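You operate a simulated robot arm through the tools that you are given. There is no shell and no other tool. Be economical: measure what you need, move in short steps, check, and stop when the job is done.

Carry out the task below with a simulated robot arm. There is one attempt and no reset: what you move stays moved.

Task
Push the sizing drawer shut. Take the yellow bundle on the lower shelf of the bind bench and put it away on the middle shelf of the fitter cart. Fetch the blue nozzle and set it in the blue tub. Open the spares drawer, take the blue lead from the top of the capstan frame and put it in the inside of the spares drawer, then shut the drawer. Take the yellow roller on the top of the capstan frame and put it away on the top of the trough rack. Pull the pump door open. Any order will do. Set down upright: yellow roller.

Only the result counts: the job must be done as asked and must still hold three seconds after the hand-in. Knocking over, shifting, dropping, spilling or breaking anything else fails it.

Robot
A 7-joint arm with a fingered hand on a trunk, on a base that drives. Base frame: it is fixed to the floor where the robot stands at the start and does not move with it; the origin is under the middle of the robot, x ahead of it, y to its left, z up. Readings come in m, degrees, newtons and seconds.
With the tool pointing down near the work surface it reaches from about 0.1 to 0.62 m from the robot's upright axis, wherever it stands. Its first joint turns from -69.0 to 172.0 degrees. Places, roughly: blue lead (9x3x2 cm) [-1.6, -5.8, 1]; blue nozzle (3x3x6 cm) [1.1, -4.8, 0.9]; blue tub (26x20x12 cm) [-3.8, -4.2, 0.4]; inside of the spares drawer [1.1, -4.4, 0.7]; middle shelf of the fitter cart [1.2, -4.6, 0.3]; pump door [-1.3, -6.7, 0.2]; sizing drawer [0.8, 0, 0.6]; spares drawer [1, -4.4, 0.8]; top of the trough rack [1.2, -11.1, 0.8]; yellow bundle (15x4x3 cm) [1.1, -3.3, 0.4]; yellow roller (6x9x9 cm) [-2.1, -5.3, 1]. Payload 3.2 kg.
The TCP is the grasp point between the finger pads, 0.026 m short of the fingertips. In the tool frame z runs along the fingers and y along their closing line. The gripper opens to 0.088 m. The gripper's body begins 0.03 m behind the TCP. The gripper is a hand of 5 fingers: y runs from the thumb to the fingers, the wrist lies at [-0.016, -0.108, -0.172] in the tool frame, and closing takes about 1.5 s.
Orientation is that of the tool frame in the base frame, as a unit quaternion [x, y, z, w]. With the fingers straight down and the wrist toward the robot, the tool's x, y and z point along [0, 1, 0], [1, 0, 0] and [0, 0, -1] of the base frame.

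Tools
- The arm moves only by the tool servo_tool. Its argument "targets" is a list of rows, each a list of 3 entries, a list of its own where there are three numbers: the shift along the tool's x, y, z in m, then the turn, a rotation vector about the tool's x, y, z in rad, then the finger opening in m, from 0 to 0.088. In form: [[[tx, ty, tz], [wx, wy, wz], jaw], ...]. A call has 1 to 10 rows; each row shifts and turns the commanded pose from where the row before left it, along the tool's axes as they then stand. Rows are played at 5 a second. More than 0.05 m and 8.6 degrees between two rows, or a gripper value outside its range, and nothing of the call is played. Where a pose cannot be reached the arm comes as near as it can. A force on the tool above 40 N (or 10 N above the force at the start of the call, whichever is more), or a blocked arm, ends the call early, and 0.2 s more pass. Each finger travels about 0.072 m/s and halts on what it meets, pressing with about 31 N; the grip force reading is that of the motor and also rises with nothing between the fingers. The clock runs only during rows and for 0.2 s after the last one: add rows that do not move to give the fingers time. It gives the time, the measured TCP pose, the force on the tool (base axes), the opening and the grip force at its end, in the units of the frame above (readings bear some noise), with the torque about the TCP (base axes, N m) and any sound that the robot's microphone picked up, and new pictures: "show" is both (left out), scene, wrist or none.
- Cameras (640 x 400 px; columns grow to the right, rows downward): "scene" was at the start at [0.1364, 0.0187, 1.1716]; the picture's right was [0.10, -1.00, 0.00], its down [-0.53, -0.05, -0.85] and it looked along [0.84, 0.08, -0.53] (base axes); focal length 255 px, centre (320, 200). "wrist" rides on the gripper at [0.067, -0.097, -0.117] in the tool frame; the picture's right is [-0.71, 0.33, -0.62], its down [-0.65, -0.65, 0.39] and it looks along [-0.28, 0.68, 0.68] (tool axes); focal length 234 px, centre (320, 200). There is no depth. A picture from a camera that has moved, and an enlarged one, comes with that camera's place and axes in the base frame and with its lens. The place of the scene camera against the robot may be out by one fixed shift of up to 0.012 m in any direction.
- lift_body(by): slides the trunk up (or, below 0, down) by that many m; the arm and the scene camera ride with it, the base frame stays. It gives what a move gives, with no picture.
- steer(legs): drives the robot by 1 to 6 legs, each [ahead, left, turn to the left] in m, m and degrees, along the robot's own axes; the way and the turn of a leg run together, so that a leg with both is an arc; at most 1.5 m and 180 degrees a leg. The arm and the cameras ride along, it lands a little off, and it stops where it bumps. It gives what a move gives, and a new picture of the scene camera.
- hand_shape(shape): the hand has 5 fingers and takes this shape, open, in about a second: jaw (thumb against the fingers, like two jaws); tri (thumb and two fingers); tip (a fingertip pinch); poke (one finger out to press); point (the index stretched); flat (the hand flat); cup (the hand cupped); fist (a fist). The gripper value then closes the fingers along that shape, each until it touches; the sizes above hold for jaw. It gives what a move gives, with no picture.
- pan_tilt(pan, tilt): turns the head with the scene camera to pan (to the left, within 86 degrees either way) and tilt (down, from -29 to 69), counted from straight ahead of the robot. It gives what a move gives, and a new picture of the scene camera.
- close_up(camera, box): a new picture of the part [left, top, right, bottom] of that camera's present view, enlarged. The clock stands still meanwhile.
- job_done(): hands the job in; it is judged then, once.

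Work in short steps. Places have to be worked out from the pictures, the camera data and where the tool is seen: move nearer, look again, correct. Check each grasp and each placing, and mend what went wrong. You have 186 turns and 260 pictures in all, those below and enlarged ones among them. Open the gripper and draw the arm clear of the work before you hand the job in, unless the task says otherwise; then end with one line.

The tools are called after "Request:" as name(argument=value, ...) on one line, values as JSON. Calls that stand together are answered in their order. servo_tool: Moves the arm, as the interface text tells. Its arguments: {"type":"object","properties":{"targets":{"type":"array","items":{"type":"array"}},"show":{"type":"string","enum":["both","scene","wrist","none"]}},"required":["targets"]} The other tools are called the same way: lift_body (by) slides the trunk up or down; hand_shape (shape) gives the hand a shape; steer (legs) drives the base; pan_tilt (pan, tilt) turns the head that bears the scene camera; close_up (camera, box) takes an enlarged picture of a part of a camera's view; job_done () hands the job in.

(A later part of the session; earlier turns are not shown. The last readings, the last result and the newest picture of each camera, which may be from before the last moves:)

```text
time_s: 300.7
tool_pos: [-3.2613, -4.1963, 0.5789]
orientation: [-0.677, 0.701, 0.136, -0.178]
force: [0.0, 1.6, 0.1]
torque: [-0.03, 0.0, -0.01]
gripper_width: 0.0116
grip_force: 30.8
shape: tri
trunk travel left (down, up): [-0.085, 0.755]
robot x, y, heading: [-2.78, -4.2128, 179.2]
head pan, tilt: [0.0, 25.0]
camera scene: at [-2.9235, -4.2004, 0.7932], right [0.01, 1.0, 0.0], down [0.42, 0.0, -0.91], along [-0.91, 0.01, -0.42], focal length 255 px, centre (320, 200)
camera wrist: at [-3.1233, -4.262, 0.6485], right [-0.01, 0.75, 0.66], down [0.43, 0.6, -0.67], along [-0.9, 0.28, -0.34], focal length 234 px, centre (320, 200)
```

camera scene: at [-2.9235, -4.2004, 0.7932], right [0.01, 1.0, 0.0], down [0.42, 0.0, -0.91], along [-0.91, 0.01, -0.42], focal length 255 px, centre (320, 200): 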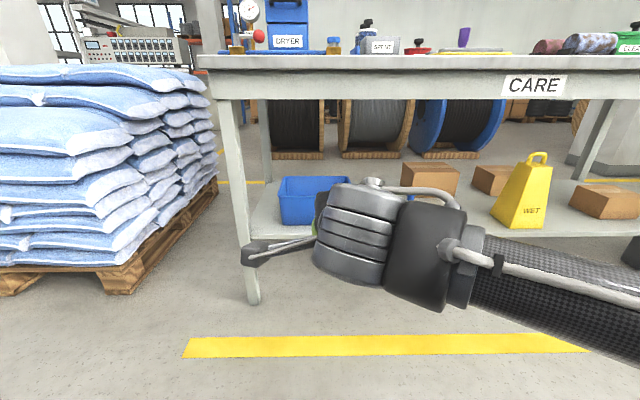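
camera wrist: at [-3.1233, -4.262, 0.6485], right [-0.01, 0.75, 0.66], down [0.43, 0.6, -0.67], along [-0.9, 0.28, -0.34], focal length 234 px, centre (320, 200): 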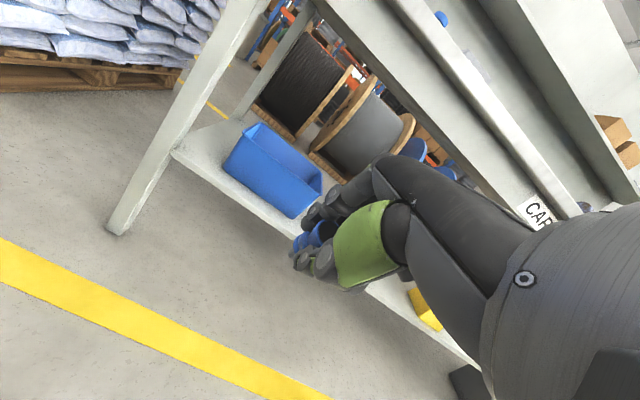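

Rim ≈0.45, bench apron bottom ≈0.754. I'll extend the arm a bit, lower 5 cm and drive in so the nozzle passes just above the rim.

Request:
servo_tool(targets=[[[0, 0.036, 0.017], [0, 0, 0], 0.0], [[0, 0.036, 0.017], [0, 0, 0], 0.0], [[0, 0.036, 0.017], [0, 0, 0], 0.0]], show="none")

Request:
lift_body(by=-0.045)

Request:
steer(legs=[[0.28, 0.015, 0.8]])

Request:
servo_tool(targets=[[[0, 0, 0], [0, 0, 0], 0.0]], show="wrist")

```text
time_s: 301.5
tool_pos: [-3.3806, -4.1923, 0.5786]
orientation: [-0.677, 0.702, 0.135, -0.177]
force: [-0.1, 0.2, 0.4]
torque: [-0.01, 0.0, 0.03]
gripper_width: 0.0114
grip_force: 31.4
shape: tri
trunk travel left (down, up): [-0.085, 0.755]
robot x, y, heading: [-2.78, -4.2159, 179.4]
head pan, tilt: [0.0, 25.0]
```

```text
time_s: 302.4
tool_pos: [-3.38, -4.1912, 0.5358]
orientation: [-0.677, 0.702, 0.134, -0.177]
force: [0.3, 1.0, -0.2]
torque: [-0.01, -0.01, -0.01]
gripper_width: 0.0112
grip_force: 30.9
shape: tri
trunk travel left (down, up): [-0.04, 0.8]
robot x, y, heading: [-2.7766, -4.2095, 179.5]
head pan, tilt: [0.0, 25.0]
```

```text
time_s: 304.3
tool_pos: [-3.6569, -4.2147, 0.5353]
orientation: [-0.682, 0.697, 0.134, -0.178]
force: [-0.4, -0.3, 0.0]
torque: [0.0, -0.03, 0.02]
gripper_width: 0.0113
grip_force: 30.8
shape: tri
trunk travel left (down, up): [-0.04, 0.8]
robot x, y, heading: [-3.0582, -4.2255, -180.1]
head pan, tilt: [0.0, 25.0]
camera scene: at [-3.1999, -4.2164, 0.7481], right [0.0, 1.0, 0.0], down [0.42, 0.0, -0.91], along [-0.91, 0.0, -0.42], focal length 255 px, centre (320, 200)
```

scene: 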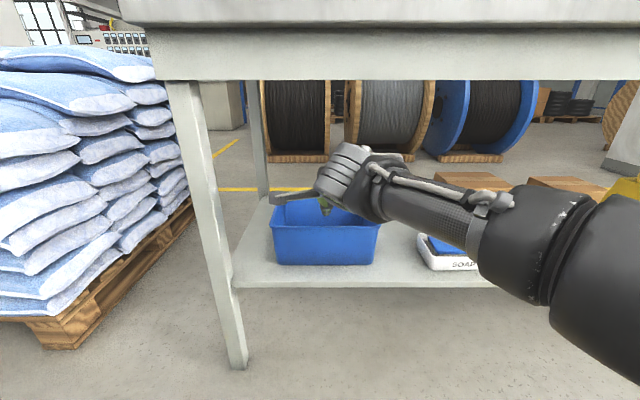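

```text
time_s: 304.7
tool_pos: [-3.6575, -4.2161, 0.5344]
orientation: [-0.682, 0.697, 0.133, -0.178]
force: [-0.9, -0.3, 0.1]
torque: [-0.02, -0.02, -0.01]
gripper_width: 0.0113
grip_force: 30.6
shape: tri
trunk travel left (down, up): [-0.04, 0.8]
robot x, y, heading: [-3.058, -4.2264, -179.8]
head pan, tilt: [0.0, 25.0]
camera wrist: at [-3.519, -4.2787, 0.604], right [-0.03, 0.75, 0.66], down [0.43, 0.6, -0.67], along [-0.9, 0.27, -0.34], focal length 234 px, centre (320, 200)
```

wrist: 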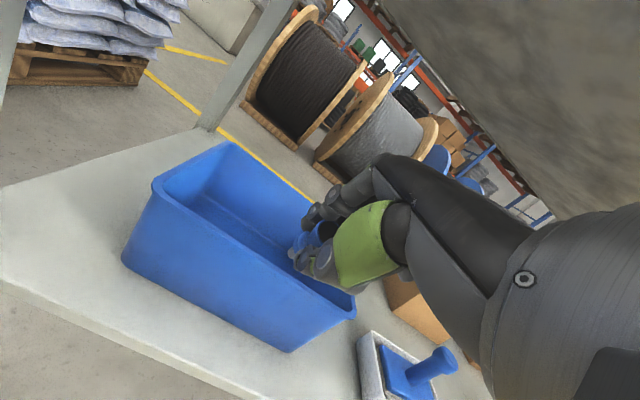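

Tub centre ≈(-3.79, -4.215). Driving 0.13 m further so the nozzle is over the middle.

Request:
steer(legs=[[0.133, 0, 0]])

Request:
servo_tool(targets=[[[0, -0.013, 0.027], [0, 0, 0], 0.0], [[0, -0.013, 0.027], [0, 0, 0], 0.0]], show="both")

```text
time_s: 306.0
tool_pos: [-3.7886, -4.2151, 0.5353]
orientation: [-0.681, 0.698, 0.134, -0.177]
force: [0.0, -0.9, 0.1]
torque: [-0.01, -0.01, 0.02]
gripper_width: 0.0114
grip_force: 30.5
shape: tri
trunk travel left (down, up): [-0.04, 0.8]
robot x, y, heading: [-3.1863, -4.2249, -180.1]
head pan, tilt: [0.0, 25.0]
camera scene: at [-3.3319, -4.2167, 0.7481], right [0.0, 1.0, 0.0], down [0.42, 0.0, -0.91], along [-0.91, 0.0, -0.42], focal length 255 px, centre (320, 200)
```

scene: 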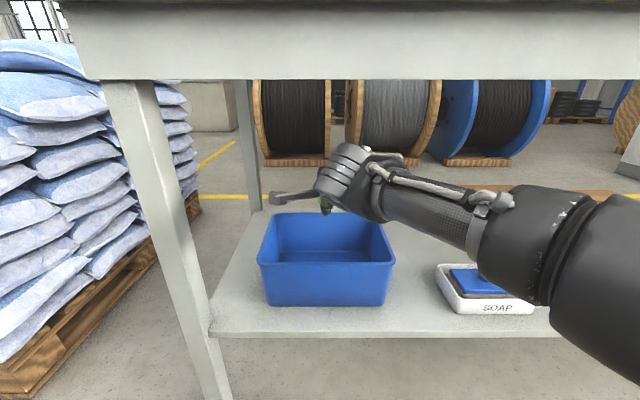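

```text
time_s: 306.6
tool_pos: [-3.7885, -4.2186, 0.4744]
orientation: [-0.681, 0.698, 0.135, -0.178]
force: [0.7, -0.6, 0.1]
torque: [0.01, 0.02, -0.01]
gripper_width: 0.0112
grip_force: 31.3
shape: tri
trunk travel left (down, up): [-0.04, 0.8]
robot x, y, heading: [-3.1855, -4.228, -179.7]
head pan, tilt: [0.0, 25.0]
camera scene: at [-3.3319, -4.2166, 0.7482], right [0.0, 1.0, 0.0], down [0.42, 0.0, -0.91], along [-0.91, 0.0, -0.42], focal length 255 px, centre (320, 200)
camera wrist: at [-3.6507, -4.2826, 0.5434], right [-0.02, 0.75, 0.66], down [0.43, 0.6, -0.67], along [-0.9, 0.27, -0.34], focal length 234 px, centre (320, 200)
```

scene: 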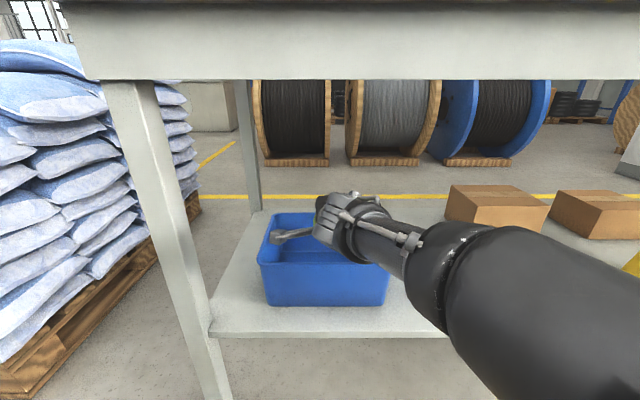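
wrist: 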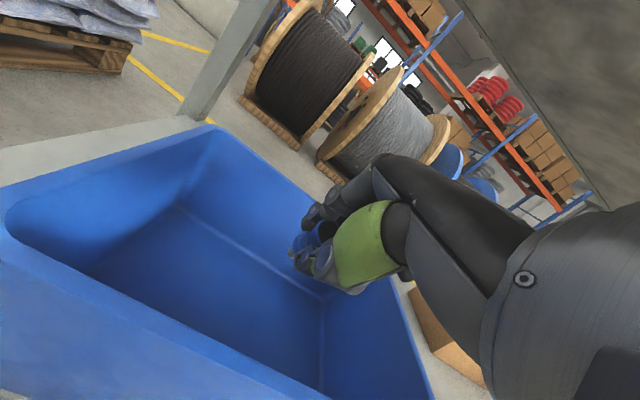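

Inside the tub with room. Lowering another 3.5 cm and releasing.

Request:
servo_tool(targets=[[[0, -0.008, 0.016], [0, 0, 0], 0.0], [[0, -0.008, 0.016], [0, 0, 0], 0.0], [[0, 0, 0], [0, 0, 0], 0.03], [[0, 0, 0], [0, 0, 0], 0.045], [[0, 0, 0], [0, 0, 0], 0.05], [[0, 0, 0], [0, 0, 0], 0.05]], show="wrist")

```text
time_s: 308.0
tool_pos: [-3.7876, -4.221, 0.4389]
orientation: [-0.682, 0.697, 0.134, -0.178]
force: [1.1, -0.4, -0.6]
torque: [0.01, 0.01, -0.02]
gripper_width: 0.0496
grip_force: 0.0
shape: tri
trunk travel left (down, up): [-0.04, 0.8]
robot x, y, heading: [-3.1868, -4.2279, -179.9]
head pan, tilt: [0.0, 25.0]
camera wrist: at [-3.6503, -4.2849, 0.5082], right [-0.02, 0.75, 0.66], down [0.43, 0.6, -0.67], along [-0.9, 0.27, -0.34], focal length 234 px, centre (320, 200)
```

wrist: 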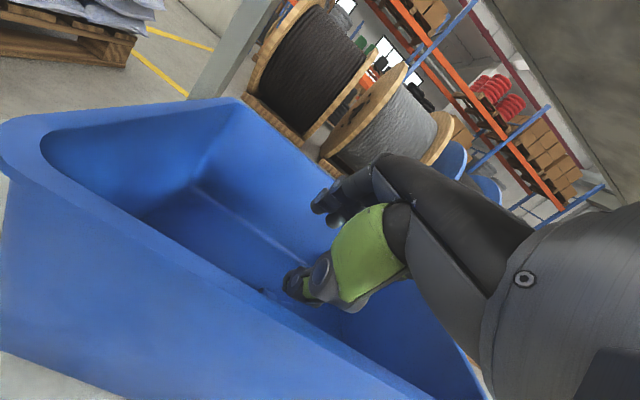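

Released. Raising straight up out of the tub to check the nozzle.

Request:
servo_tool(targets=[[[0, 0.008, -0.016], [0, 0, 0], 0.05], [[0, 0.013, -0.027], [0, 0, 0], 0.05], [[0, 0.013, -0.027], [0, 0, 0], 0.05], [[0, 0.008, -0.016], [0, 0, 0], 0.05]], show="both")

```text
time_s: 309.0
tool_pos: [-3.7906, -4.2136, 0.5348]
orientation: [-0.682, 0.696, 0.134, -0.177]
force: [-0.5, 0.6, -0.2]
torque: [0.0, -0.02, 0.05]
gripper_width: 0.0495
grip_force: 0.0
shape: tri
trunk travel left (down, up): [-0.04, 0.8]
robot x, y, heading: [-3.1881, -4.2234, -179.8]
head pan, tilt: [0.0, 25.0]
camera scene: at [-3.332, -4.2167, 0.7481], right [0.0, 1.0, 0.0], down [0.42, 0.0, -0.91], along [-0.91, 0.0, -0.42], focal length 255 px, centre (320, 200)
camera wrist: at [-3.6529, -4.2775, 0.6047], right [-0.03, 0.75, 0.66], down [0.43, 0.6, -0.67], along [-0.9, 0.27, -0.34], focal length 234 px, centre (320, 200)
```

scene: 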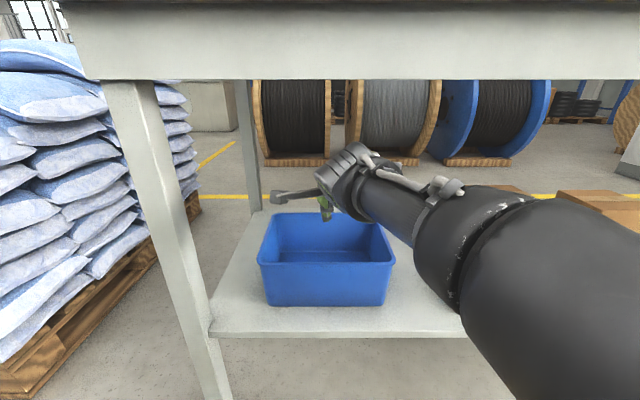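
wrist: 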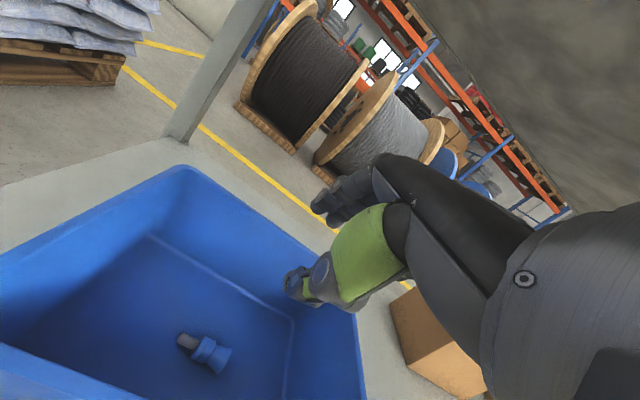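

The nozzle lies in the tub. Backing out; next the yellow roller at (-2.1, -5.3), which may be reachable from this rear side of the capstan frame.

Request:
steer(legs=[[-0.55, 0, 0]])

Request:
lift_body(by=0.4)

Request:
lift_body(by=0.25)

Request:
pan_tilt(pan=80, tilt=20)

```text
time_s: 312.2
tool_pos: [-3.2378, -4.2133, 0.5352]
orientation: [-0.683, 0.696, 0.134, -0.177]
force: [-0.9, -0.2, 0.4]
torque: [0.01, 0.03, 0.02]
gripper_width: 0.0492
grip_force: 0.1
shape: tri
trunk travel left (down, up): [-0.04, 0.8]
robot x, y, heading: [-2.6326, -4.227, -179.8]
head pan, tilt: [0.0, 25.0]
camera scene: at [-2.7791, -4.215, 0.7481], right [-0.01, 1.0, 0.0], down [0.42, 0.0, -0.91], along [-0.91, -0.01, -0.42], focal length 255 px, centre (320, 200)
```

scene: 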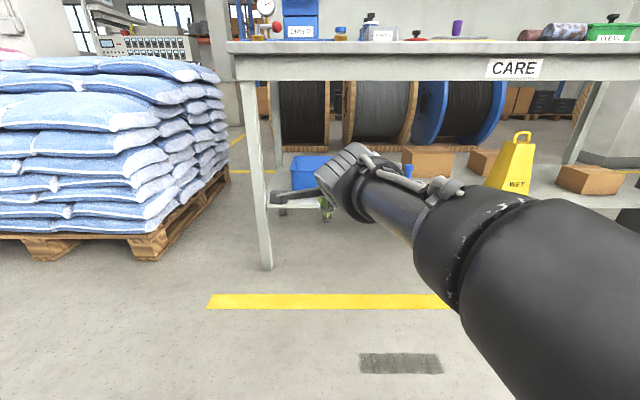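

```text
time_s: 316.0
tool_pos: [-3.2384, -4.2141, 0.9355]
orientation: [-0.682, 0.697, 0.134, -0.178]
force: [0.1, 0.2, 0.2]
torque: [0.02, -0.01, -0.03]
gripper_width: 0.0493
grip_force: 0.1
shape: tri
trunk travel left (down, up): [-0.44, 0.4]
robot x, y, heading: [-2.637, -4.2236, -179.4]
head pan, tilt: [0.0, 25.0]
```

```text
time_s: 318.6
tool_pos: [-3.2373, -4.2134, 1.1853]
orientation: [-0.682, 0.696, 0.135, -0.178]
force: [0.0, 0.3, -1.1]
torque: [0.01, -0.02, -0.01]
gripper_width: 0.0496
grip_force: 0.1
shape: tri
trunk travel left (down, up): [-0.69, 0.15]
robot x, y, heading: [-2.6306, -4.2252, -179.6]
head pan, tilt: [0.0, 25.0]
```

```text
time_s: 320.1
tool_pos: [-3.2383, -4.2148, 1.1851]
orientation: [-0.682, 0.697, 0.134, -0.177]
force: [-0.2, -0.5, -0.5]
torque: [-0.03, 0.04, -0.01]
gripper_width: 0.0495
grip_force: 0.0
shape: tri
trunk travel left (down, up): [-0.69, 0.15]
robot x, y, heading: [-2.6328, -4.2231, -179.5]
head pan, tilt: [80.0, 20.0]
camera scene: at [-2.7027, -4.3062, 1.4062], right [-0.99, 0.17, 0.0], down [0.06, 0.34, -0.94], along [-0.16, -0.93, -0.34], focal length 255 px, centre (320, 200)
```

scene: 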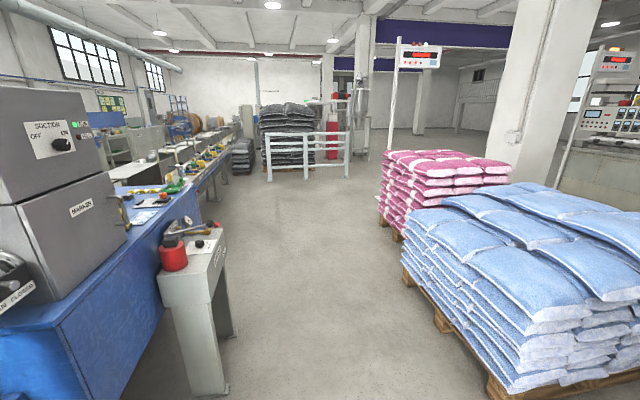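

There's a free corridor behind the frame, with a pedestal near the roller. Zooming in to find the roller.

Request:
close_up(camera="scene", box=[90, 140, 250, 270])

```text
3.08 times, centred on (170, 205) of scene
camera zoom: at [-2.7027, -4.3062, 1.4062], right [-0.99, 0.17, 0.0], down [0.06, 0.34, -0.94], along [-0.16, -0.93, -0.34], focal length 784 px, centre (782, 185)
```

zoom: 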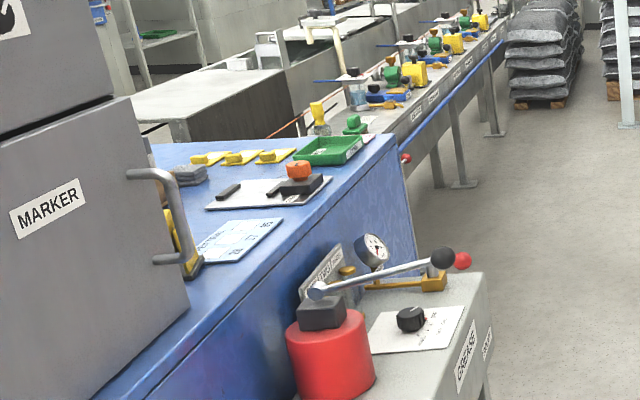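

The roller is hidden behind the MARKER box; a GREASE pedestal stands near. I'll retract the arm, go down the rear corridor to y≈-5.6, and turn to face the frame.

Request:
servo_tool(targets=[[[0, 0, 0], [0.143, 0, 0], 0.05], [[0, 0, 0], [0.143, 0, 0], 0.05], [[0, 0, 0], [0.143, 0, 0], 0.05], [[0, -0.05, 0], [0, 0, 0], 0.05], [[0, -0.05, 0], [0, 0, 0], 0.05], [[0, -0.05, 0], [0, 0, 0], 0.05], [[0, -0.05, 0], [0, 0, 0], 0.05]], show="none")

Request:
steer(legs=[[0.4, 0, 0], [0, 1.4, 0], [0, 0, 178]])

Request:
pan_tilt(pan=20, tilt=20)

```text
time_s: 321.8
tool_pos: [-3.0346, -4.2143, 1.1823]
orientation: [-0.704, 0.71, -0.016, -0.029]
force: [0.4, 0.7, 0.8]
torque: [0.0, 0.03, 0.02]
gripper_width: 0.0497
grip_force: 0.3
shape: tri
trunk travel left (down, up): [-0.69, 0.15]
robot x, y, heading: [-2.6338, -4.2256, -179.8]
head pan, tilt: [80.0, 20.0]
```

```text
time_s: 338.0
tool_pos: [-2.641, -5.6571, 1.1813]
orientation: [0.737, 0.675, 0.029, -0.016]
force: [0.2, -0.5, -0.2]
torque: [-0.02, 0.01, 0.0]
gripper_width: 0.0497
grip_force: 0.1
shape: tri
trunk travel left (down, up): [-0.69, 0.15]
robot x, y, heading: [-3.0404, -5.6156, -4.5]
head pan, tilt: [80.0, 20.0]
camera scene: at [-2.9712, -5.519, 1.4062], right [0.97, -0.25, 0.0], down [-0.09, -0.33, -0.94], along [0.23, 0.91, -0.34], focal length 255 px, centre (320, 200)
```

scene: 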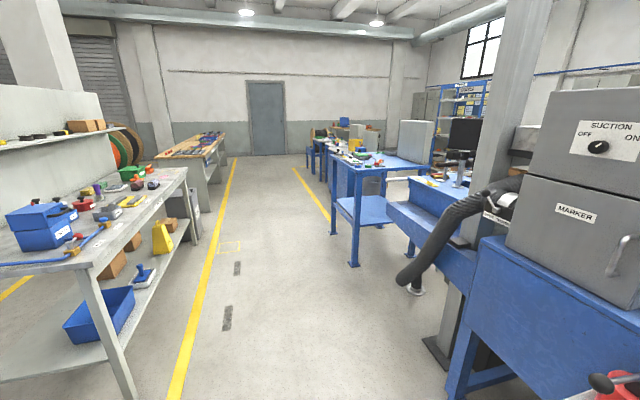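

```text
time_s: 339.3
tool_pos: [-2.6409, -5.6568, 1.1814]
orientation: [0.737, 0.675, 0.03, -0.016]
force: [-0.4, 0.0, 0.0]
torque: [-0.03, 0.03, 0.0]
gripper_width: 0.0497
grip_force: 0.1
shape: tri
trunk travel left (down, up): [-0.69, 0.15]
robot x, y, heading: [-3.0402, -5.616, -4.6]
head pan, tilt: [20.0, 20.0]
camera scene: at [-2.9047, -5.5841, 1.4062], right [0.27, -0.96, 0.0], down [-0.33, -0.09, -0.94], along [0.91, 0.25, -0.34], focal length 255 px, centre (320, 200)
```

scene: 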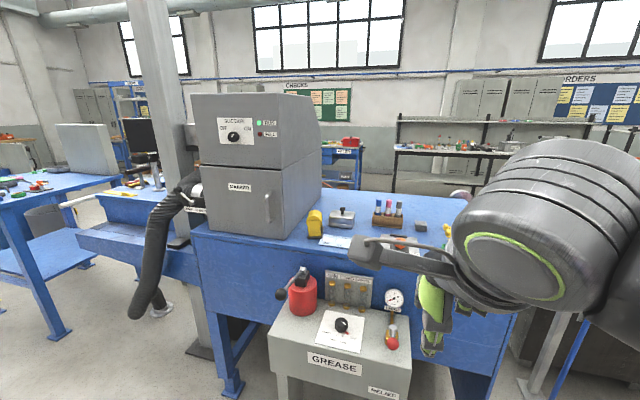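

The yellow roller is seen at about (-2.07, -5.33), beside the MARKER box. Zooming in on it.

Request:
close_up(camera="scene", box=[270, 180, 450, 290])

```text
3.56 times, centred on (360, 235) of scene
camera zoom: at [-2.9047, -5.5841, 1.4062], right [0.27, -0.96, 0.0], down [-0.33, -0.09, -0.94], along [0.91, 0.25, -0.34], focal length 905 px, centre (178, 76)
```

zoom: 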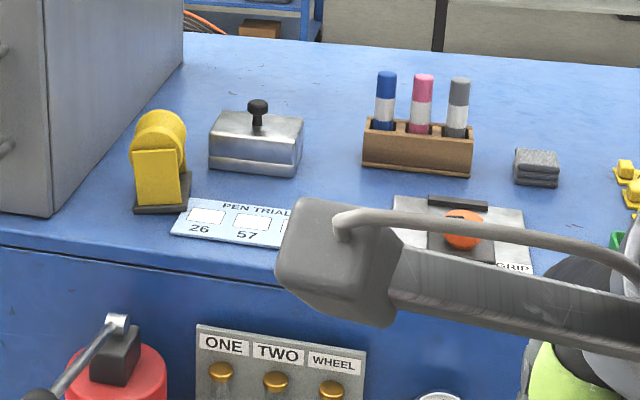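

The roller is a 6×9×9 cm block-like piece on a base plate, long side along x, centre ≈(-2.065, -5.34), z 0.96–1.05; the MARKER box side is at y≈-5.24. I'll use the jaw shape, yaw 90° so it closes along y, tilt 25° forward, and approach.

Request:
hand_shape(shape="jaw")

Request:
servo_tool(targets=[[[0, 0, 0], [0, 0, -0.143], 0.088], [[0, 0, 0], [0, 0, -0.143], 0.088], [[0, 0, 0], [0, 0, -0.143], 0.088], [[0, 0, 0], [0, 0, -0.143], 0.088], [[0, 0, 0], [0, 0, -0.143], 0.088], [[0, 0, 0], [0, 0, -0.143], 0.088], [[0, 0, 0], [0, 0, -0.143], 0.088], [[0, 0, 0], [0, 0, -0.143], 0.088], [[0, 0, 0], [0, 0, -0.143], 0.088], [[0, 0, 0], [0, 0, -0.143], 0.088]], show="none")

Request:
servo_tool(targets=[[[0, 0, 0], [0, 0, -0.14], 0.088], [[0, 0, 0], [0, -0.143, 0], 0.088], [[0, 0, 0], [0, -0.143, 0], 0.088], [[0, 0, 0], [0, -0.143, 0], 0.088]], show="none")

Request:
steer(legs=[[0, 0.276, 4.6]])

```text
time_s: 340.2
tool_pos: [-2.6417, -5.6571, 1.1801]
orientation: [0.737, 0.675, 0.029, -0.016]
force: [-0.6, -0.7, 0.4]
torque: [0.01, -0.02, -0.02]
gripper_width: 0.0876
grip_force: 0.1
shape: jaw
trunk travel left (down, up): [-0.69, 0.15]
robot x, y, heading: [-3.0429, -5.6169, -4.5]
head pan, tilt: [20.0, 20.0]
```

```text
time_s: 342.4
tool_pos: [-2.6406, -5.6565, 1.1805]
orientation: [0.112, 0.993, 0.033, 0.006]
force: [-0.1, -0.3, 0.5]
torque: [-0.01, 0.03, 0.02]
gripper_width: 0.0878
grip_force: 0.0
shape: jaw
trunk travel left (down, up): [-0.69, 0.15]
robot x, y, heading: [-3.0378, -5.6143, -4.2]
head pan, tilt: [20.0, 20.0]
```

```text
time_s: 343.4
tool_pos: [-2.6414, -5.6562, 1.1818]
orientation: [0.05, 0.973, 0.021, 0.223]
force: [-0.2, 0.6, -0.7]
torque: [-0.01, -0.01, 0.0]
gripper_width: 0.0882
grip_force: 0.1
shape: jaw
trunk travel left (down, up): [-0.69, 0.15]
robot x, y, heading: [-3.039, -5.6147, -4.3]
head pan, tilt: [20.0, 20.0]
```

```text
time_s: 345.3
tool_pos: [-2.6277, -5.3524, 1.1815]
orientation: [0.015, 0.975, 0.03, 0.221]
force: [-0.1, 1.0, -0.4]
torque: [-0.02, -0.02, 0.05]
gripper_width: 0.0877
grip_force: 0.1
shape: jaw
trunk travel left (down, up): [-0.69, 0.15]
robot x, y, heading: [-3.0294, -5.3406, -0.2]
head pan, tilt: [20.0, 20.0]
camera scene: at [-2.8954, -5.2997, 1.4062], right [0.34, -0.94, 0.0], down [-0.32, -0.12, -0.94], along [0.88, 0.32, -0.34], focal length 255 px, centre (320, 200)
```

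scene: 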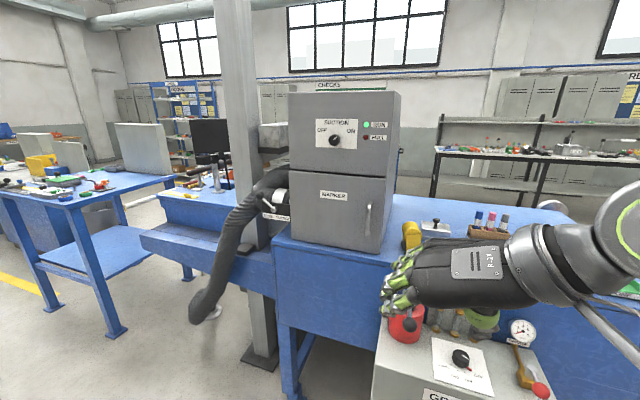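

Small roll correction, then forward 0.33 m toward the frame.

Request:
servo_tool(targets=[[[0, 0, 0], [0.06, 0, -0.03], 0.088]], show="none")

Request:
steer(legs=[[0.33, 0, 0]])

Request:
servo_tool(targets=[[[-0.036, 0, 0.017], [0, 0, 0], 0.088], [[-0.036, 0, 0.017], [0, 0, 0], 0.088], [[-0.036, 0, 0.017], [0, 0, 0], 0.088], [[-0.036, 0, 0.017], [0, 0, 0], 0.088]], show="both")

```text
time_s: 345.7
tool_pos: [-2.6286, -5.353, 1.1818]
orientation: [0.007, 0.975, -0.003, 0.221]
force: [-0.2, 0.4, 0.1]
torque: [0.0, 0.03, 0.02]
gripper_width: 0.0879
grip_force: 0.0
shape: jaw
trunk travel left (down, up): [-0.69, 0.15]
robot x, y, heading: [-3.0317, -5.3419, -0.2]
head pan, tilt: [20.0, 20.0]
```

```text
time_s: 347.9
tool_pos: [-2.2991, -5.3567, 1.1813]
orientation: [0.009, 0.975, -0.003, 0.221]
force: [-0.3, 0.5, -0.8]
torque: [0.0, 0.01, 0.02]
gripper_width: 0.0877
grip_force: 0.0
shape: jaw
trunk travel left (down, up): [-0.69, 0.15]
robot x, y, heading: [-2.7009, -5.343, -0.6]
head pan, tilt: [20.0, 20.0]
camera scene: at [-2.5672, -5.3028, 1.4062], right [0.33, -0.94, 0.0], down [-0.32, -0.11, -0.94], along [0.89, 0.31, -0.34], focal length 255 px, centre (320, 200)
```

scene: 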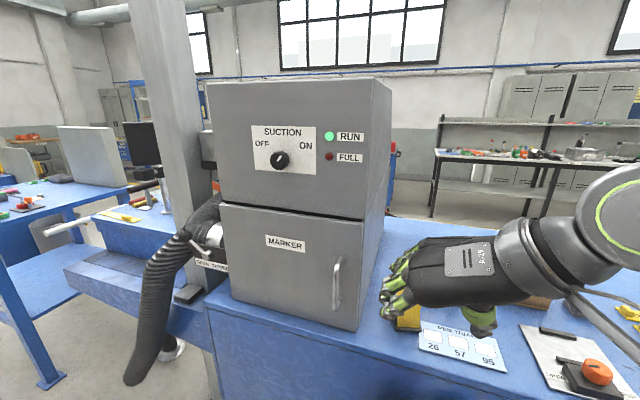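

```text
time_s: 348.9
tool_pos: [-2.138, -5.3588, 1.181]
orientation: [0.009, 0.976, -0.004, 0.219]
force: [0.3, -0.2, 0.2]
torque: [-0.02, 0.06, 0.0]
gripper_width: 0.0877
grip_force: 0.1
shape: jaw
trunk travel left (down, up): [-0.69, 0.15]
robot x, y, heading: [-2.7017, -5.3428, -0.7]
head pan, tilt: [20.0, 20.0]
camera scene: at [-2.5648, -5.3019, 1.4059], right [0.33, -0.94, 0.0], down [-0.32, -0.11, -0.94], along [0.89, 0.31, -0.34], focal length 255 px, centre (320, 200)
camera wrist: at [-2.2511, -5.4538, 1.2596], right [0.38, 0.33, 0.87], down [0.74, -0.67, -0.07], along [0.55, 0.67, -0.5], focal length 234 px, centre (320, 200)
```

scene: 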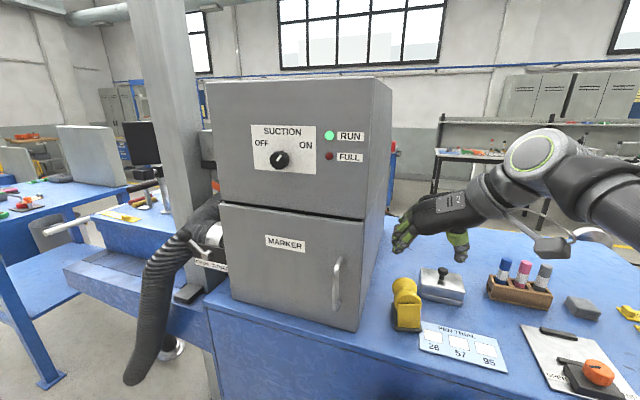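
wrist: 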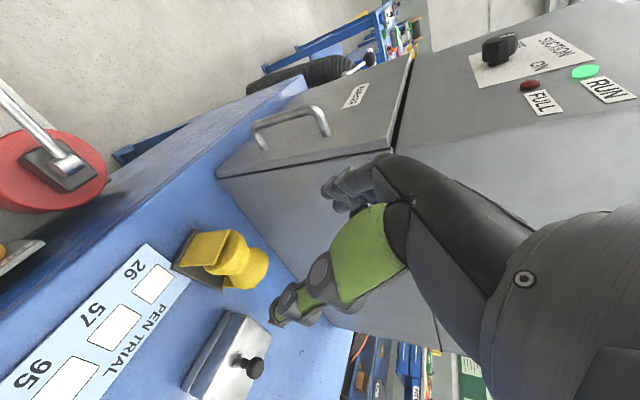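

Roller centre ≈(-2.07, -5.347). Moving over it and down to z≈1.09, then checking.

Request:
servo_tool(targets=[[[-0.032, 0.006, 0.015], [0, 0, 0], 0.088], [[-0.031, 0.006, 0.015], [0, 0, 0], 0.088], [[0.017, 0, 0.036], [0, 0, 0], 0.088], [[0.017, 0, 0.036], [0, 0, 0], 0.088]], show="both")

```text
time_s: 349.9
tool_pos: [-2.095, -5.3511, 1.102]
orientation: [0.009, 0.975, -0.002, 0.22]
force: [-0.4, 0.0, -0.5]
torque: [0.01, 0.03, 0.02]
gripper_width: 0.0878
grip_force: 0.0
shape: jaw
out of reach, approached as far as the arm can: row 2
trunk travel left (down, up): [-0.69, 0.15]
robot x, y, heading: [-2.6998, -5.3445, -0.4]
head pan, tilt: [20.0, 20.0]
camera scene: at [-2.5658, -5.302, 1.406], right [0.33, -0.94, 0.0], down [-0.32, -0.11, -0.94], along [0.89, 0.31, -0.34], focal length 255 px, centre (320, 200)
camera wrist: at [-2.2069, -5.4461, 1.1795], right [0.38, 0.33, 0.87], down [0.74, -0.67, -0.07], along [0.56, 0.67, -0.49], focal length 234 px, centre (320, 200)
```

scene: 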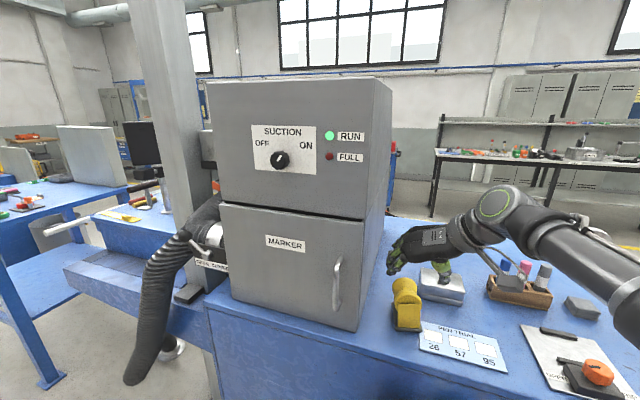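
wrist: 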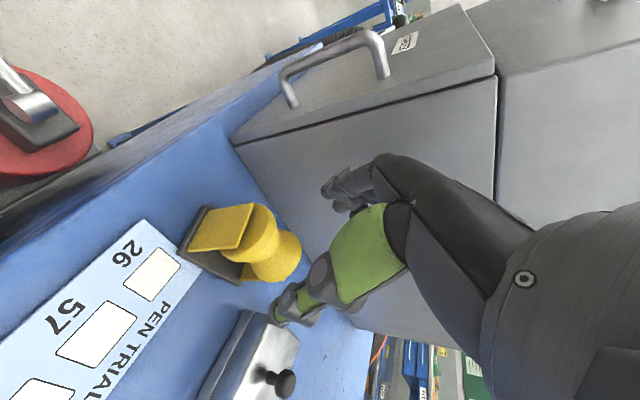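

I'm near the reach limit at this height. I'll lower a little (still above the roller top) while reaching forward.

Request:
servo_tool(targets=[[[-0.013, 0.003, 0.024], [0, 0, 0], 0.088], [[-0.015, 0.0, 0.01], [0, 0, 0], 0.088]], show="none")

Request:
pan_tilt(pan=0, tilt=66)

```text
time_s: 350.5
tool_pos: [-2.0538, -5.3496, 1.0812]
orientation: [0.009, 0.975, -0.004, 0.221]
force: [-0.5, -0.4, 0.1]
torque: [-0.02, 0.04, -0.03]
gripper_width: 0.0879
grip_force: 0.1
shape: jaw
trunk travel left (down, up): [-0.69, 0.15]
robot x, y, heading: [-2.7005, -5.3453, -0.7]
head pan, tilt: [20.0, 20.0]
```

```text
time_s: 351.6
tool_pos: [-2.056, -5.3498, 1.0825]
orientation: [0.01, 0.975, -0.003, 0.221]
force: [0.6, 0.5, 0.0]
torque: [0.02, -0.03, 0.03]
gripper_width: 0.0879
grip_force: 0.0
shape: jaw
trunk travel left (down, up): [-0.69, 0.15]
robot x, y, heading: [-2.6996, -5.3431, -0.2]
head pan, tilt: [0.0, 66.0]
camera scene: at [-2.5957, -5.3344, 1.3415], right [-0.01, -1.0, 0.0], down [-0.91, 0.01, -0.41], along [0.41, 0.0, -0.91], focal length 255 px, centre (320, 200)
```

scene: 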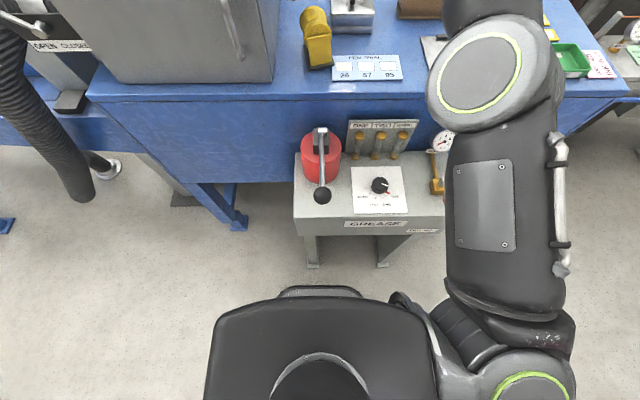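

Good clearance to the pedestal, and the TCP is now over the roller. Checking the wrist view before descending.

Request:
servo_tool(targets=[[[0.011, 0.002, -0.005], [0, 0, 0], 0.088]], show="wrist")

```text
time_s: 352.0
tool_pos: [-2.0675, -5.349, 1.0828]
orientation: [0.01, 0.975, -0.003, 0.221]
force: [-0.7, -0.4, 0.2]
torque: [-0.01, -0.01, 0.03]
gripper_width: 0.0879
grip_force: 0.0
shape: jaw
trunk travel left (down, up): [-0.69, 0.15]
robot x, y, heading: [-2.703, -5.3425, -0.6]
head pan, tilt: [0.0, 66.0]
camera wrist: at [-2.1807, -5.4439, 1.1613], right [0.38, 0.33, 0.87], down [0.74, -0.67, -0.07], along [0.56, 0.67, -0.49], focal length 234 px, centre (320, 200)
```

wrist: 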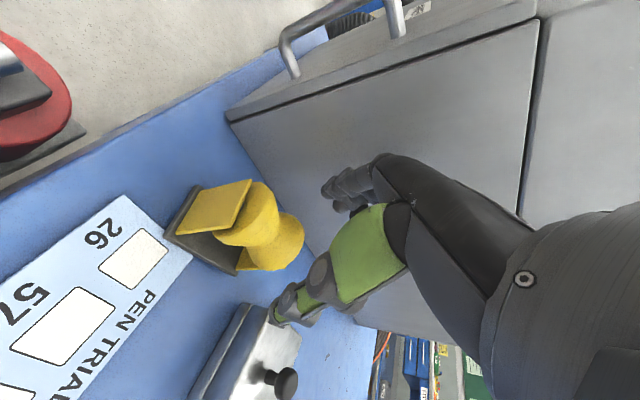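

Thumb passes in front of the metal stamp with ~4 cm to spare. Descending to z≈1.005.

Request:
servo_tool(targets=[[[0.017, 0, 0.02], [0, 0, 0], 0.088], [[0.013, 0, 0.028], [0, 0, 0], 0.088], [[0.01, 0, 0.022], [0, 0, 0], 0.088]], show="wrist")

```text
time_s: 352.8
tool_pos: [-2.0743, -5.3478, 1.0035]
orientation: [0.009, 0.975, -0.003, 0.222]
force: [1.6, 2.9, 2.4]
torque: [0.02, 0.06, 0.01]
gripper_width: 0.088
grip_force: 0.0
shape: jaw
trunk travel left (down, up): [-0.69, 0.15]
robot x, y, heading: [-2.7036, -5.3426, -0.6]
head pan, tilt: [0.0, 66.0]
camera wrist: at [-2.1874, -5.4429, 1.0816], right [0.38, 0.33, 0.87], down [0.74, -0.67, -0.07], along [0.56, 0.67, -0.49], focal length 234 px, centre (320, 200)
```

wrist: 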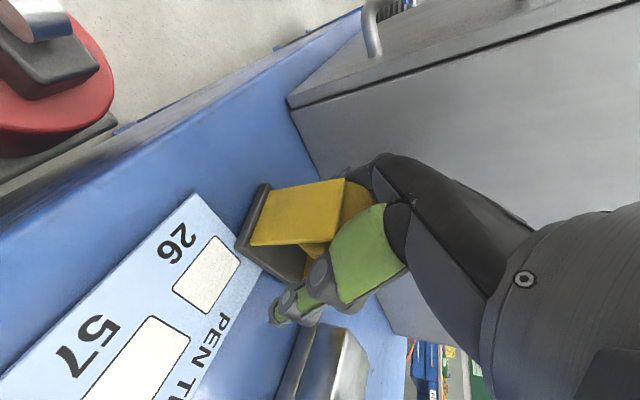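

Fingers straddle the roller. Closing.

Request:
servo_tool(targets=[[[0, 0, 0], [0, 0, 0], 0.07], [[0, 0, 0], [0, 0, 0], 0.05], [[0, 0, 0], [0, 0, 0], 0.03], [[0, 0, 0], [0, 0, 0], 0.0], [[0, 0, 0], [0, 0, 0], 0.0], [[0, 0, 0], [0, 0, 0], 0.0]], show="wrist")

```text
time_s: 354.2
tool_pos: [-2.0738, -5.3486, 1.0024]
orientation: [0.009, 0.975, -0.004, 0.22]
force: [-0.5, -1.1, 1.3]
torque: [0.0, -0.03, 0.02]
gripper_width: 0.0383
grip_force: 30.8
shape: jaw
trunk travel left (down, up): [-0.69, 0.15]
robot x, y, heading: [-2.7008, -5.341, -0.5]
head pan, tilt: [0.0, 66.0]
camera wrist: at [-2.1863, -5.4441, 1.0805], right [0.38, 0.33, 0.87], down [0.74, -0.67, -0.07], along [0.56, 0.67, -0.49], focal length 234 px, centre (320, 200)
```

wrist: 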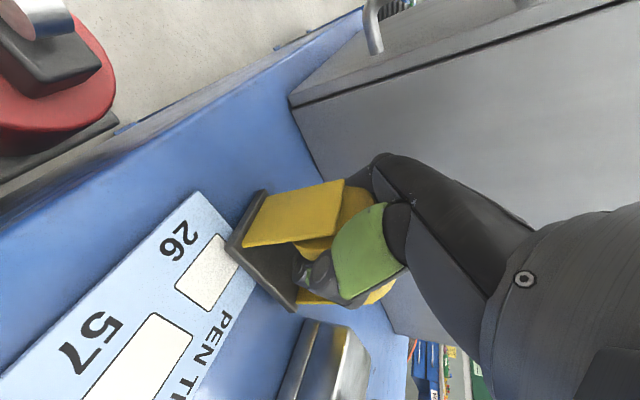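

Gripped at 38 mm. Lifting gently.

Request:
servo_tool(targets=[[[-0.006, 0, -0.013], [0, 0, 0], 0.0], [[-0.009, 0, -0.018], [0, 0, 0], 0.0], [[-0.013, 0, -0.027], [0, 0, 0], 0.0], [[-0.013, 0, -0.027], [0, 0, 0], 0.0]], show="wrist")

```text
time_s: 355.2
tool_pos: [-2.0733, -5.3482, 1.0982]
orientation: [0.008, 0.975, -0.004, 0.22]
force: [1.0, 0.7, -3.3]
torque: [-0.01, 0.0, -0.02]
gripper_width: 0.0385
grip_force: 30.7
shape: jaw
trunk travel left (down, up): [-0.69, 0.15]
robot x, y, heading: [-2.7025, -5.3419, -0.5]
head pan, tilt: [0.0, 66.0]
camera wrist: at [-2.1858, -5.4433, 1.1767], right [0.38, 0.33, 0.87], down [0.74, -0.67, -0.07], along [0.56, 0.67, -0.49], focal length 234 px, centre (320, 200)
```

wrist: 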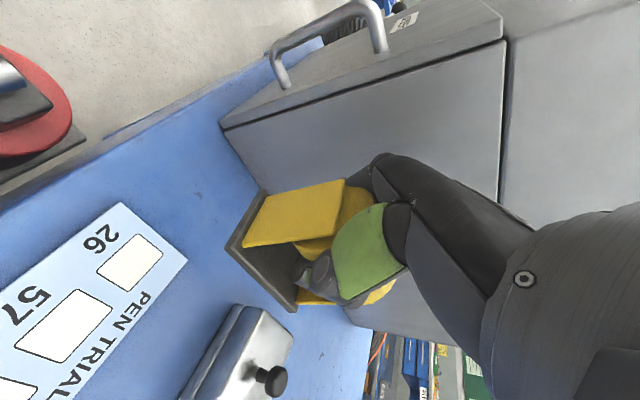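

Held upright as before. I'll back off, draw the arm in, and start back along the corridor (north route).

Request:
steer(legs=[[-0.35, 0, 0.5]])

Request:
servo_tool(targets=[[[0.036, 0, -0.017], [0, 0, 0], 0.0], [[0.036, 0, -0.017], [0, 0, 0], 0.0], [[0.036, 0, -0.017], [0, 0, 0], 0.0], [[0.036, 0, -0.017], [0, 0, 0], 0.0], [[0.036, 0, -0.017], [0, 0, 0], 0.0]], show="none")

Request:
pan_tilt(pan=70, tilt=20)

Request:
steer(legs=[[0, 1.5, 0], [0, 1.5, 0]])

```text
time_s: 357.5
tool_pos: [-2.4219, -5.3392, 1.0985]
orientation: [0.001, 0.976, -0.001, 0.219]
force: [0.0, -0.2, -3.2]
torque: [-0.01, 0.01, -0.02]
gripper_width: 0.0384
grip_force: 31.0
shape: jaw
trunk travel left (down, up): [-0.69, 0.15]
robot x, y, heading: [-3.053, -5.3433, 0.7]
head pan, tilt: [0.0, 66.0]
camera scene: at [-2.9445, -5.3325, 1.3414], right [0.01, -1.0, 0.0], down [-0.91, -0.01, -0.41], along [0.41, 0.0, -0.91], focal length 255 px, centre (320, 200)
```

scene: 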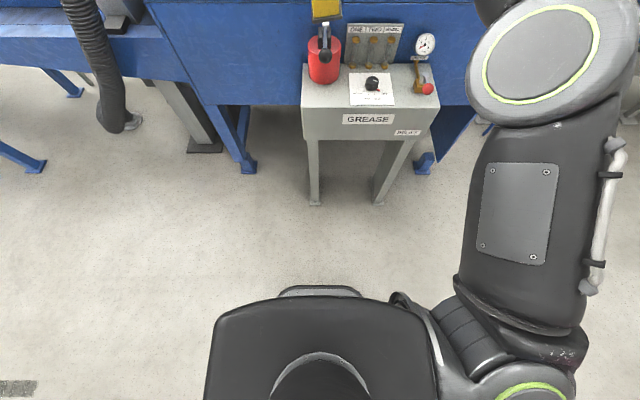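

```text
time_s: 358.7
tool_pos: [-2.6205, -5.3394, 1.1004]
orientation: [0.002, 0.975, 0.0, 0.222]
force: [-0.7, -0.1, -3.7]
torque: [0.05, 0.01, -0.02]
gripper_width: 0.0383
grip_force: 31.2
shape: jaw
trunk travel left (down, up): [-0.69, 0.15]
robot x, y, heading: [-3.0467, -5.3416, 0.7]
head pan, tilt: [0.0, 66.0]
```

```text
time_s: 360.1
tool_pos: [-2.6182, -5.3382, 1.0986]
orientation: [0.001, 0.976, -0.002, 0.219]
force: [-0.7, -0.2, -2.6]
torque: [0.04, 0.01, 0.01]
gripper_width: 0.0386
grip_force: 30.8
shape: jaw
trunk travel left (down, up): [-0.69, 0.15]
robot x, y, heading: [-3.0534, -5.3449, 0.5]
head pan, tilt: [70.0, 20.0]
camera scene: at [-2.9727, -5.2452, 1.4062], right [0.94, -0.34, 0.0], down [-0.12, -0.32, -0.94], along [0.31, 0.89, -0.34], focal length 255 px, centre (320, 200)
```

scene: 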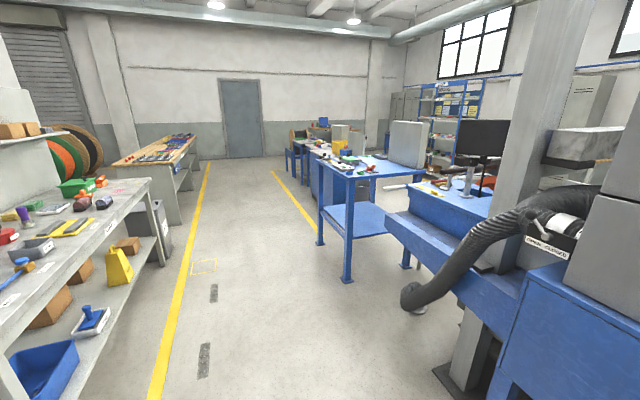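

```text
time_s: 374.6
tool_pos: [-2.6528, -2.3307, 1.0983]
orientation: [0.0, 0.975, -0.001, 0.22]
force: [-0.2, -0.2, -3.3]
torque: [0.03, 0.03, 0.01]
gripper_width: 0.0384
grip_force: 30.8
shape: jaw
trunk travel left (down, up): [-0.69, 0.15]
robot x, y, heading: [-3.0895, -2.3399, 0.7]
head pan, tilt: [70.0, 20.0]
camera scene: at [-3.0101, -2.2401, 1.4062], right [0.94, -0.33, 0.0], down [-0.11, -0.32, -0.94], along [0.31, 0.89, -0.34], focal length 255 px, centre (320, 200)
```

scene: 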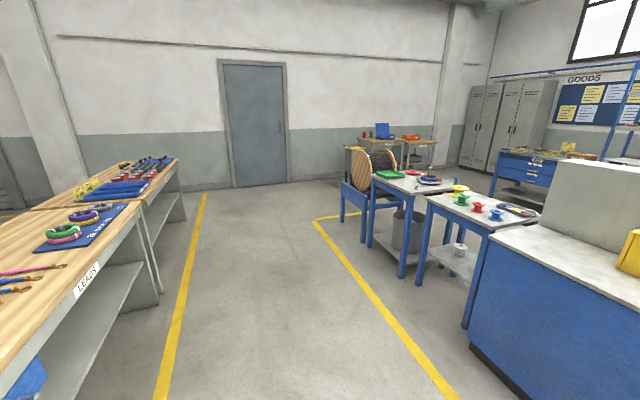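

Clear ahead. Continue: strafe to y≈1.25, then forward to the aisle.

Request:
steer(legs=[[0, 1.5, 0], [0, 1.5, -0.7], [0, 0.58, 0], [1.5, 0, 0], [1.25, 0, 0]])

```text
time_s: 404.7
tool_pos: [0.1402, 1.0913, 1.0981]
orientation: [0.027, 0.975, -0.008, 0.219]
force: [-0.2, -0.4, -3.3]
torque: [0.04, 0.04, 0.0]
gripper_width: 0.0383
grip_force: 30.6
shape: jaw
trunk travel left (down, up): [-0.69, 0.15]
robot x, y, heading: [-0.2929, 1.1125, -2.4]
head pan, tilt: [70.0, 20.0]
camera scene: at [-0.2088, 1.203, 1.4062], right [0.92, -0.38, 0.0], down [-0.13, -0.32, -0.94], along [0.36, 0.87, -0.34], focal length 255 px, centre (320, 200)
```

scene: 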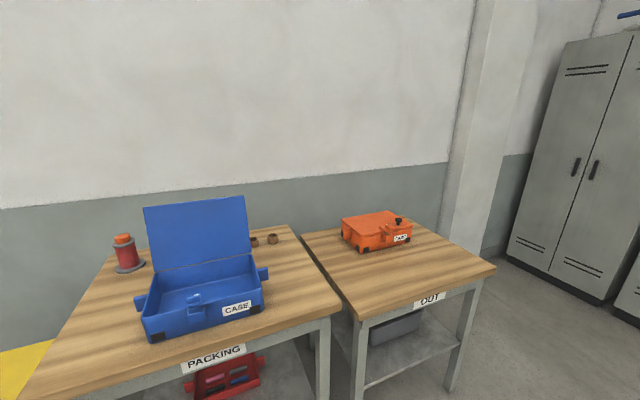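

Back in the aisle. Correcting heading and strafing south in stages.

Request:
steer(legs=[[0, -1.5, 2.4], [0, -1.5, 0], [0, -1.5, 0], [0, -1.5, 0]])

Request:
pan_tilt(pan=-75, tilt=15)

```text
time_s: 433.1
tool_pos: [-0.0889, -4.8614, 1.099]
orientation: [0.007, 0.976, -0.002, 0.219]
force: [-0.6, -0.3, -3.9]
torque: [0.01, 0.01, -0.01]
gripper_width: 0.0384
grip_force: 30.8
shape: jaw
trunk travel left (down, up): [-0.69, 0.15]
robot x, y, heading: [-0.5241, -4.8619, -0.2]
head pan, tilt: [70.0, 20.0]
camera scene: at [-0.4433, -4.7637, 1.4062], right [0.94, -0.35, 0.0], down [-0.12, -0.32, -0.94], along [0.33, 0.88, -0.34], focal length 255 px, centre (320, 200)
```

scene: 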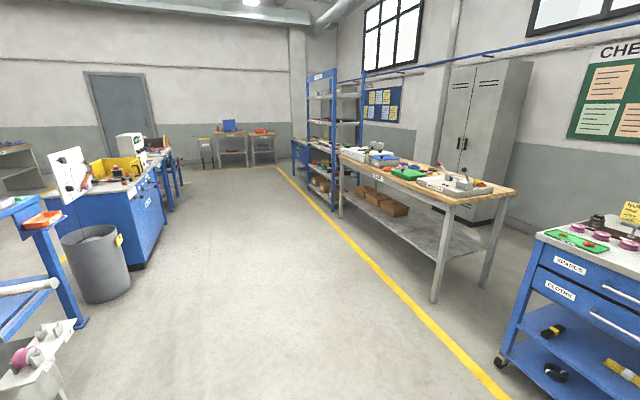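

```text
time_s: 435.4
tool_pos: [-0.0901, -4.8617, 1.0987]
orientation: [0.007, 0.975, -0.004, 0.22]
force: [-0.1, 0.3, -4.0]
torque: [0.02, 0.01, -0.01]
gripper_width: 0.0383
grip_force: 30.8
shape: jaw
trunk travel left (down, up): [-0.69, 0.15]
robot x, y, heading: [-0.5201, -4.8597, -0.2]
head pan, tilt: [-75.0, 15.0]
camera scene: at [-0.4518, -4.9412, 1.4143], right [-0.97, -0.25, 0.0], down [-0.07, 0.25, -0.97], along [0.25, -0.93, -0.26], focal length 255 px, centre (320, 200)
```

scene: 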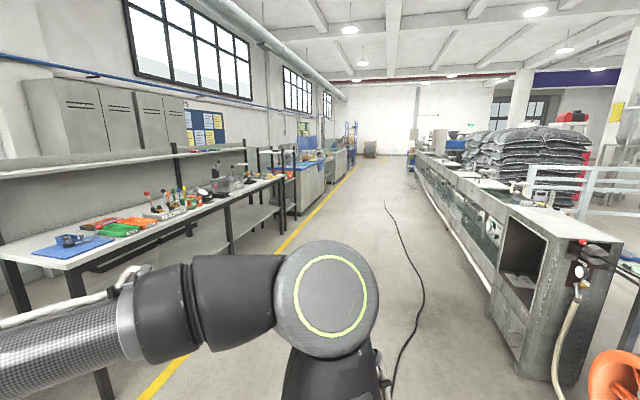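

The blue trough rack is visible far ahead on the left. I'll shift over to x≈-0.1 (clear of the floor cable) and continue south.

Request:
steer(legs=[[0.4, -0.5, 0], [0, -1.5, 0], [0, -1.5, 0], [0, -1.5, 0]])

Request:
pan_tilt(pan=-45, tilt=18)

```text
time_s: 460.3
tool_pos: [0.4367, -9.8886, 1.0984]
orientation: [-0.017, 0.975, 0.003, 0.22]
force: [0.0, -1.4, -2.6]
torque: [0.02, 0.02, 0.03]
gripper_width: 0.0381
grip_force: 31.2
shape: jaw
trunk travel left (down, up): [-0.69, 0.15]
robot x, y, heading: [0.0049, -9.9084, 2.5]
head pan, tilt: [-75.0, 15.0]
camera scene: at [0.0795, -9.9864, 1.4143], right [-0.95, -0.3, 0.0], down [-0.08, 0.25, -0.97], along [0.29, -0.92, -0.26], focal length 255 px, centre (320, 200)
```

scene: 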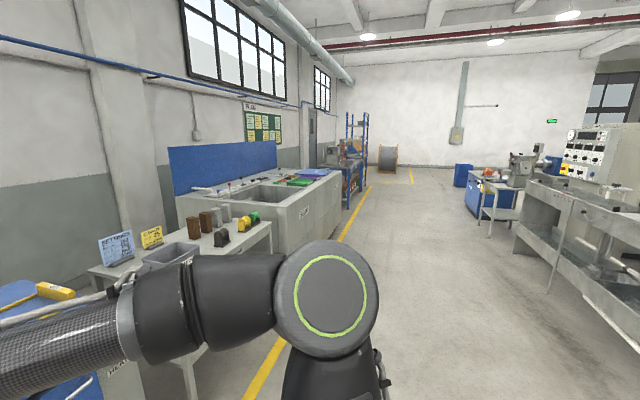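

```text
time_s: 461.2
tool_pos: [0.4359, -9.8881, 1.0982]
orientation: [-0.017, 0.975, 0.001, 0.22]
force: [0.3, 0.8, -3.0]
torque: [0.0, 0.0, -0.01]
gripper_width: 0.0383
grip_force: 30.8
shape: jaw
trunk travel left (down, up): [-0.69, 0.15]
robot x, y, heading: [0.0046, -9.9125, 2.6]
head pan, tilt: [-45.0, 18.0]
camera scene: at [0.1201, -9.9603, 1.4094], right [-0.68, -0.74, 0.0], down [-0.23, 0.21, -0.95], along [0.7, -0.64, -0.31], focal length 255 px, centre (320, 200)
```

scene: 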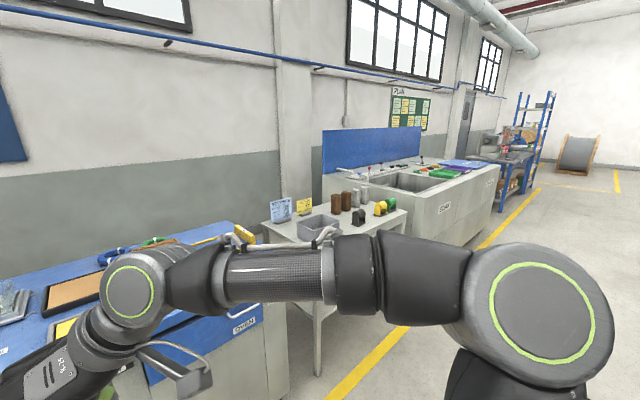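

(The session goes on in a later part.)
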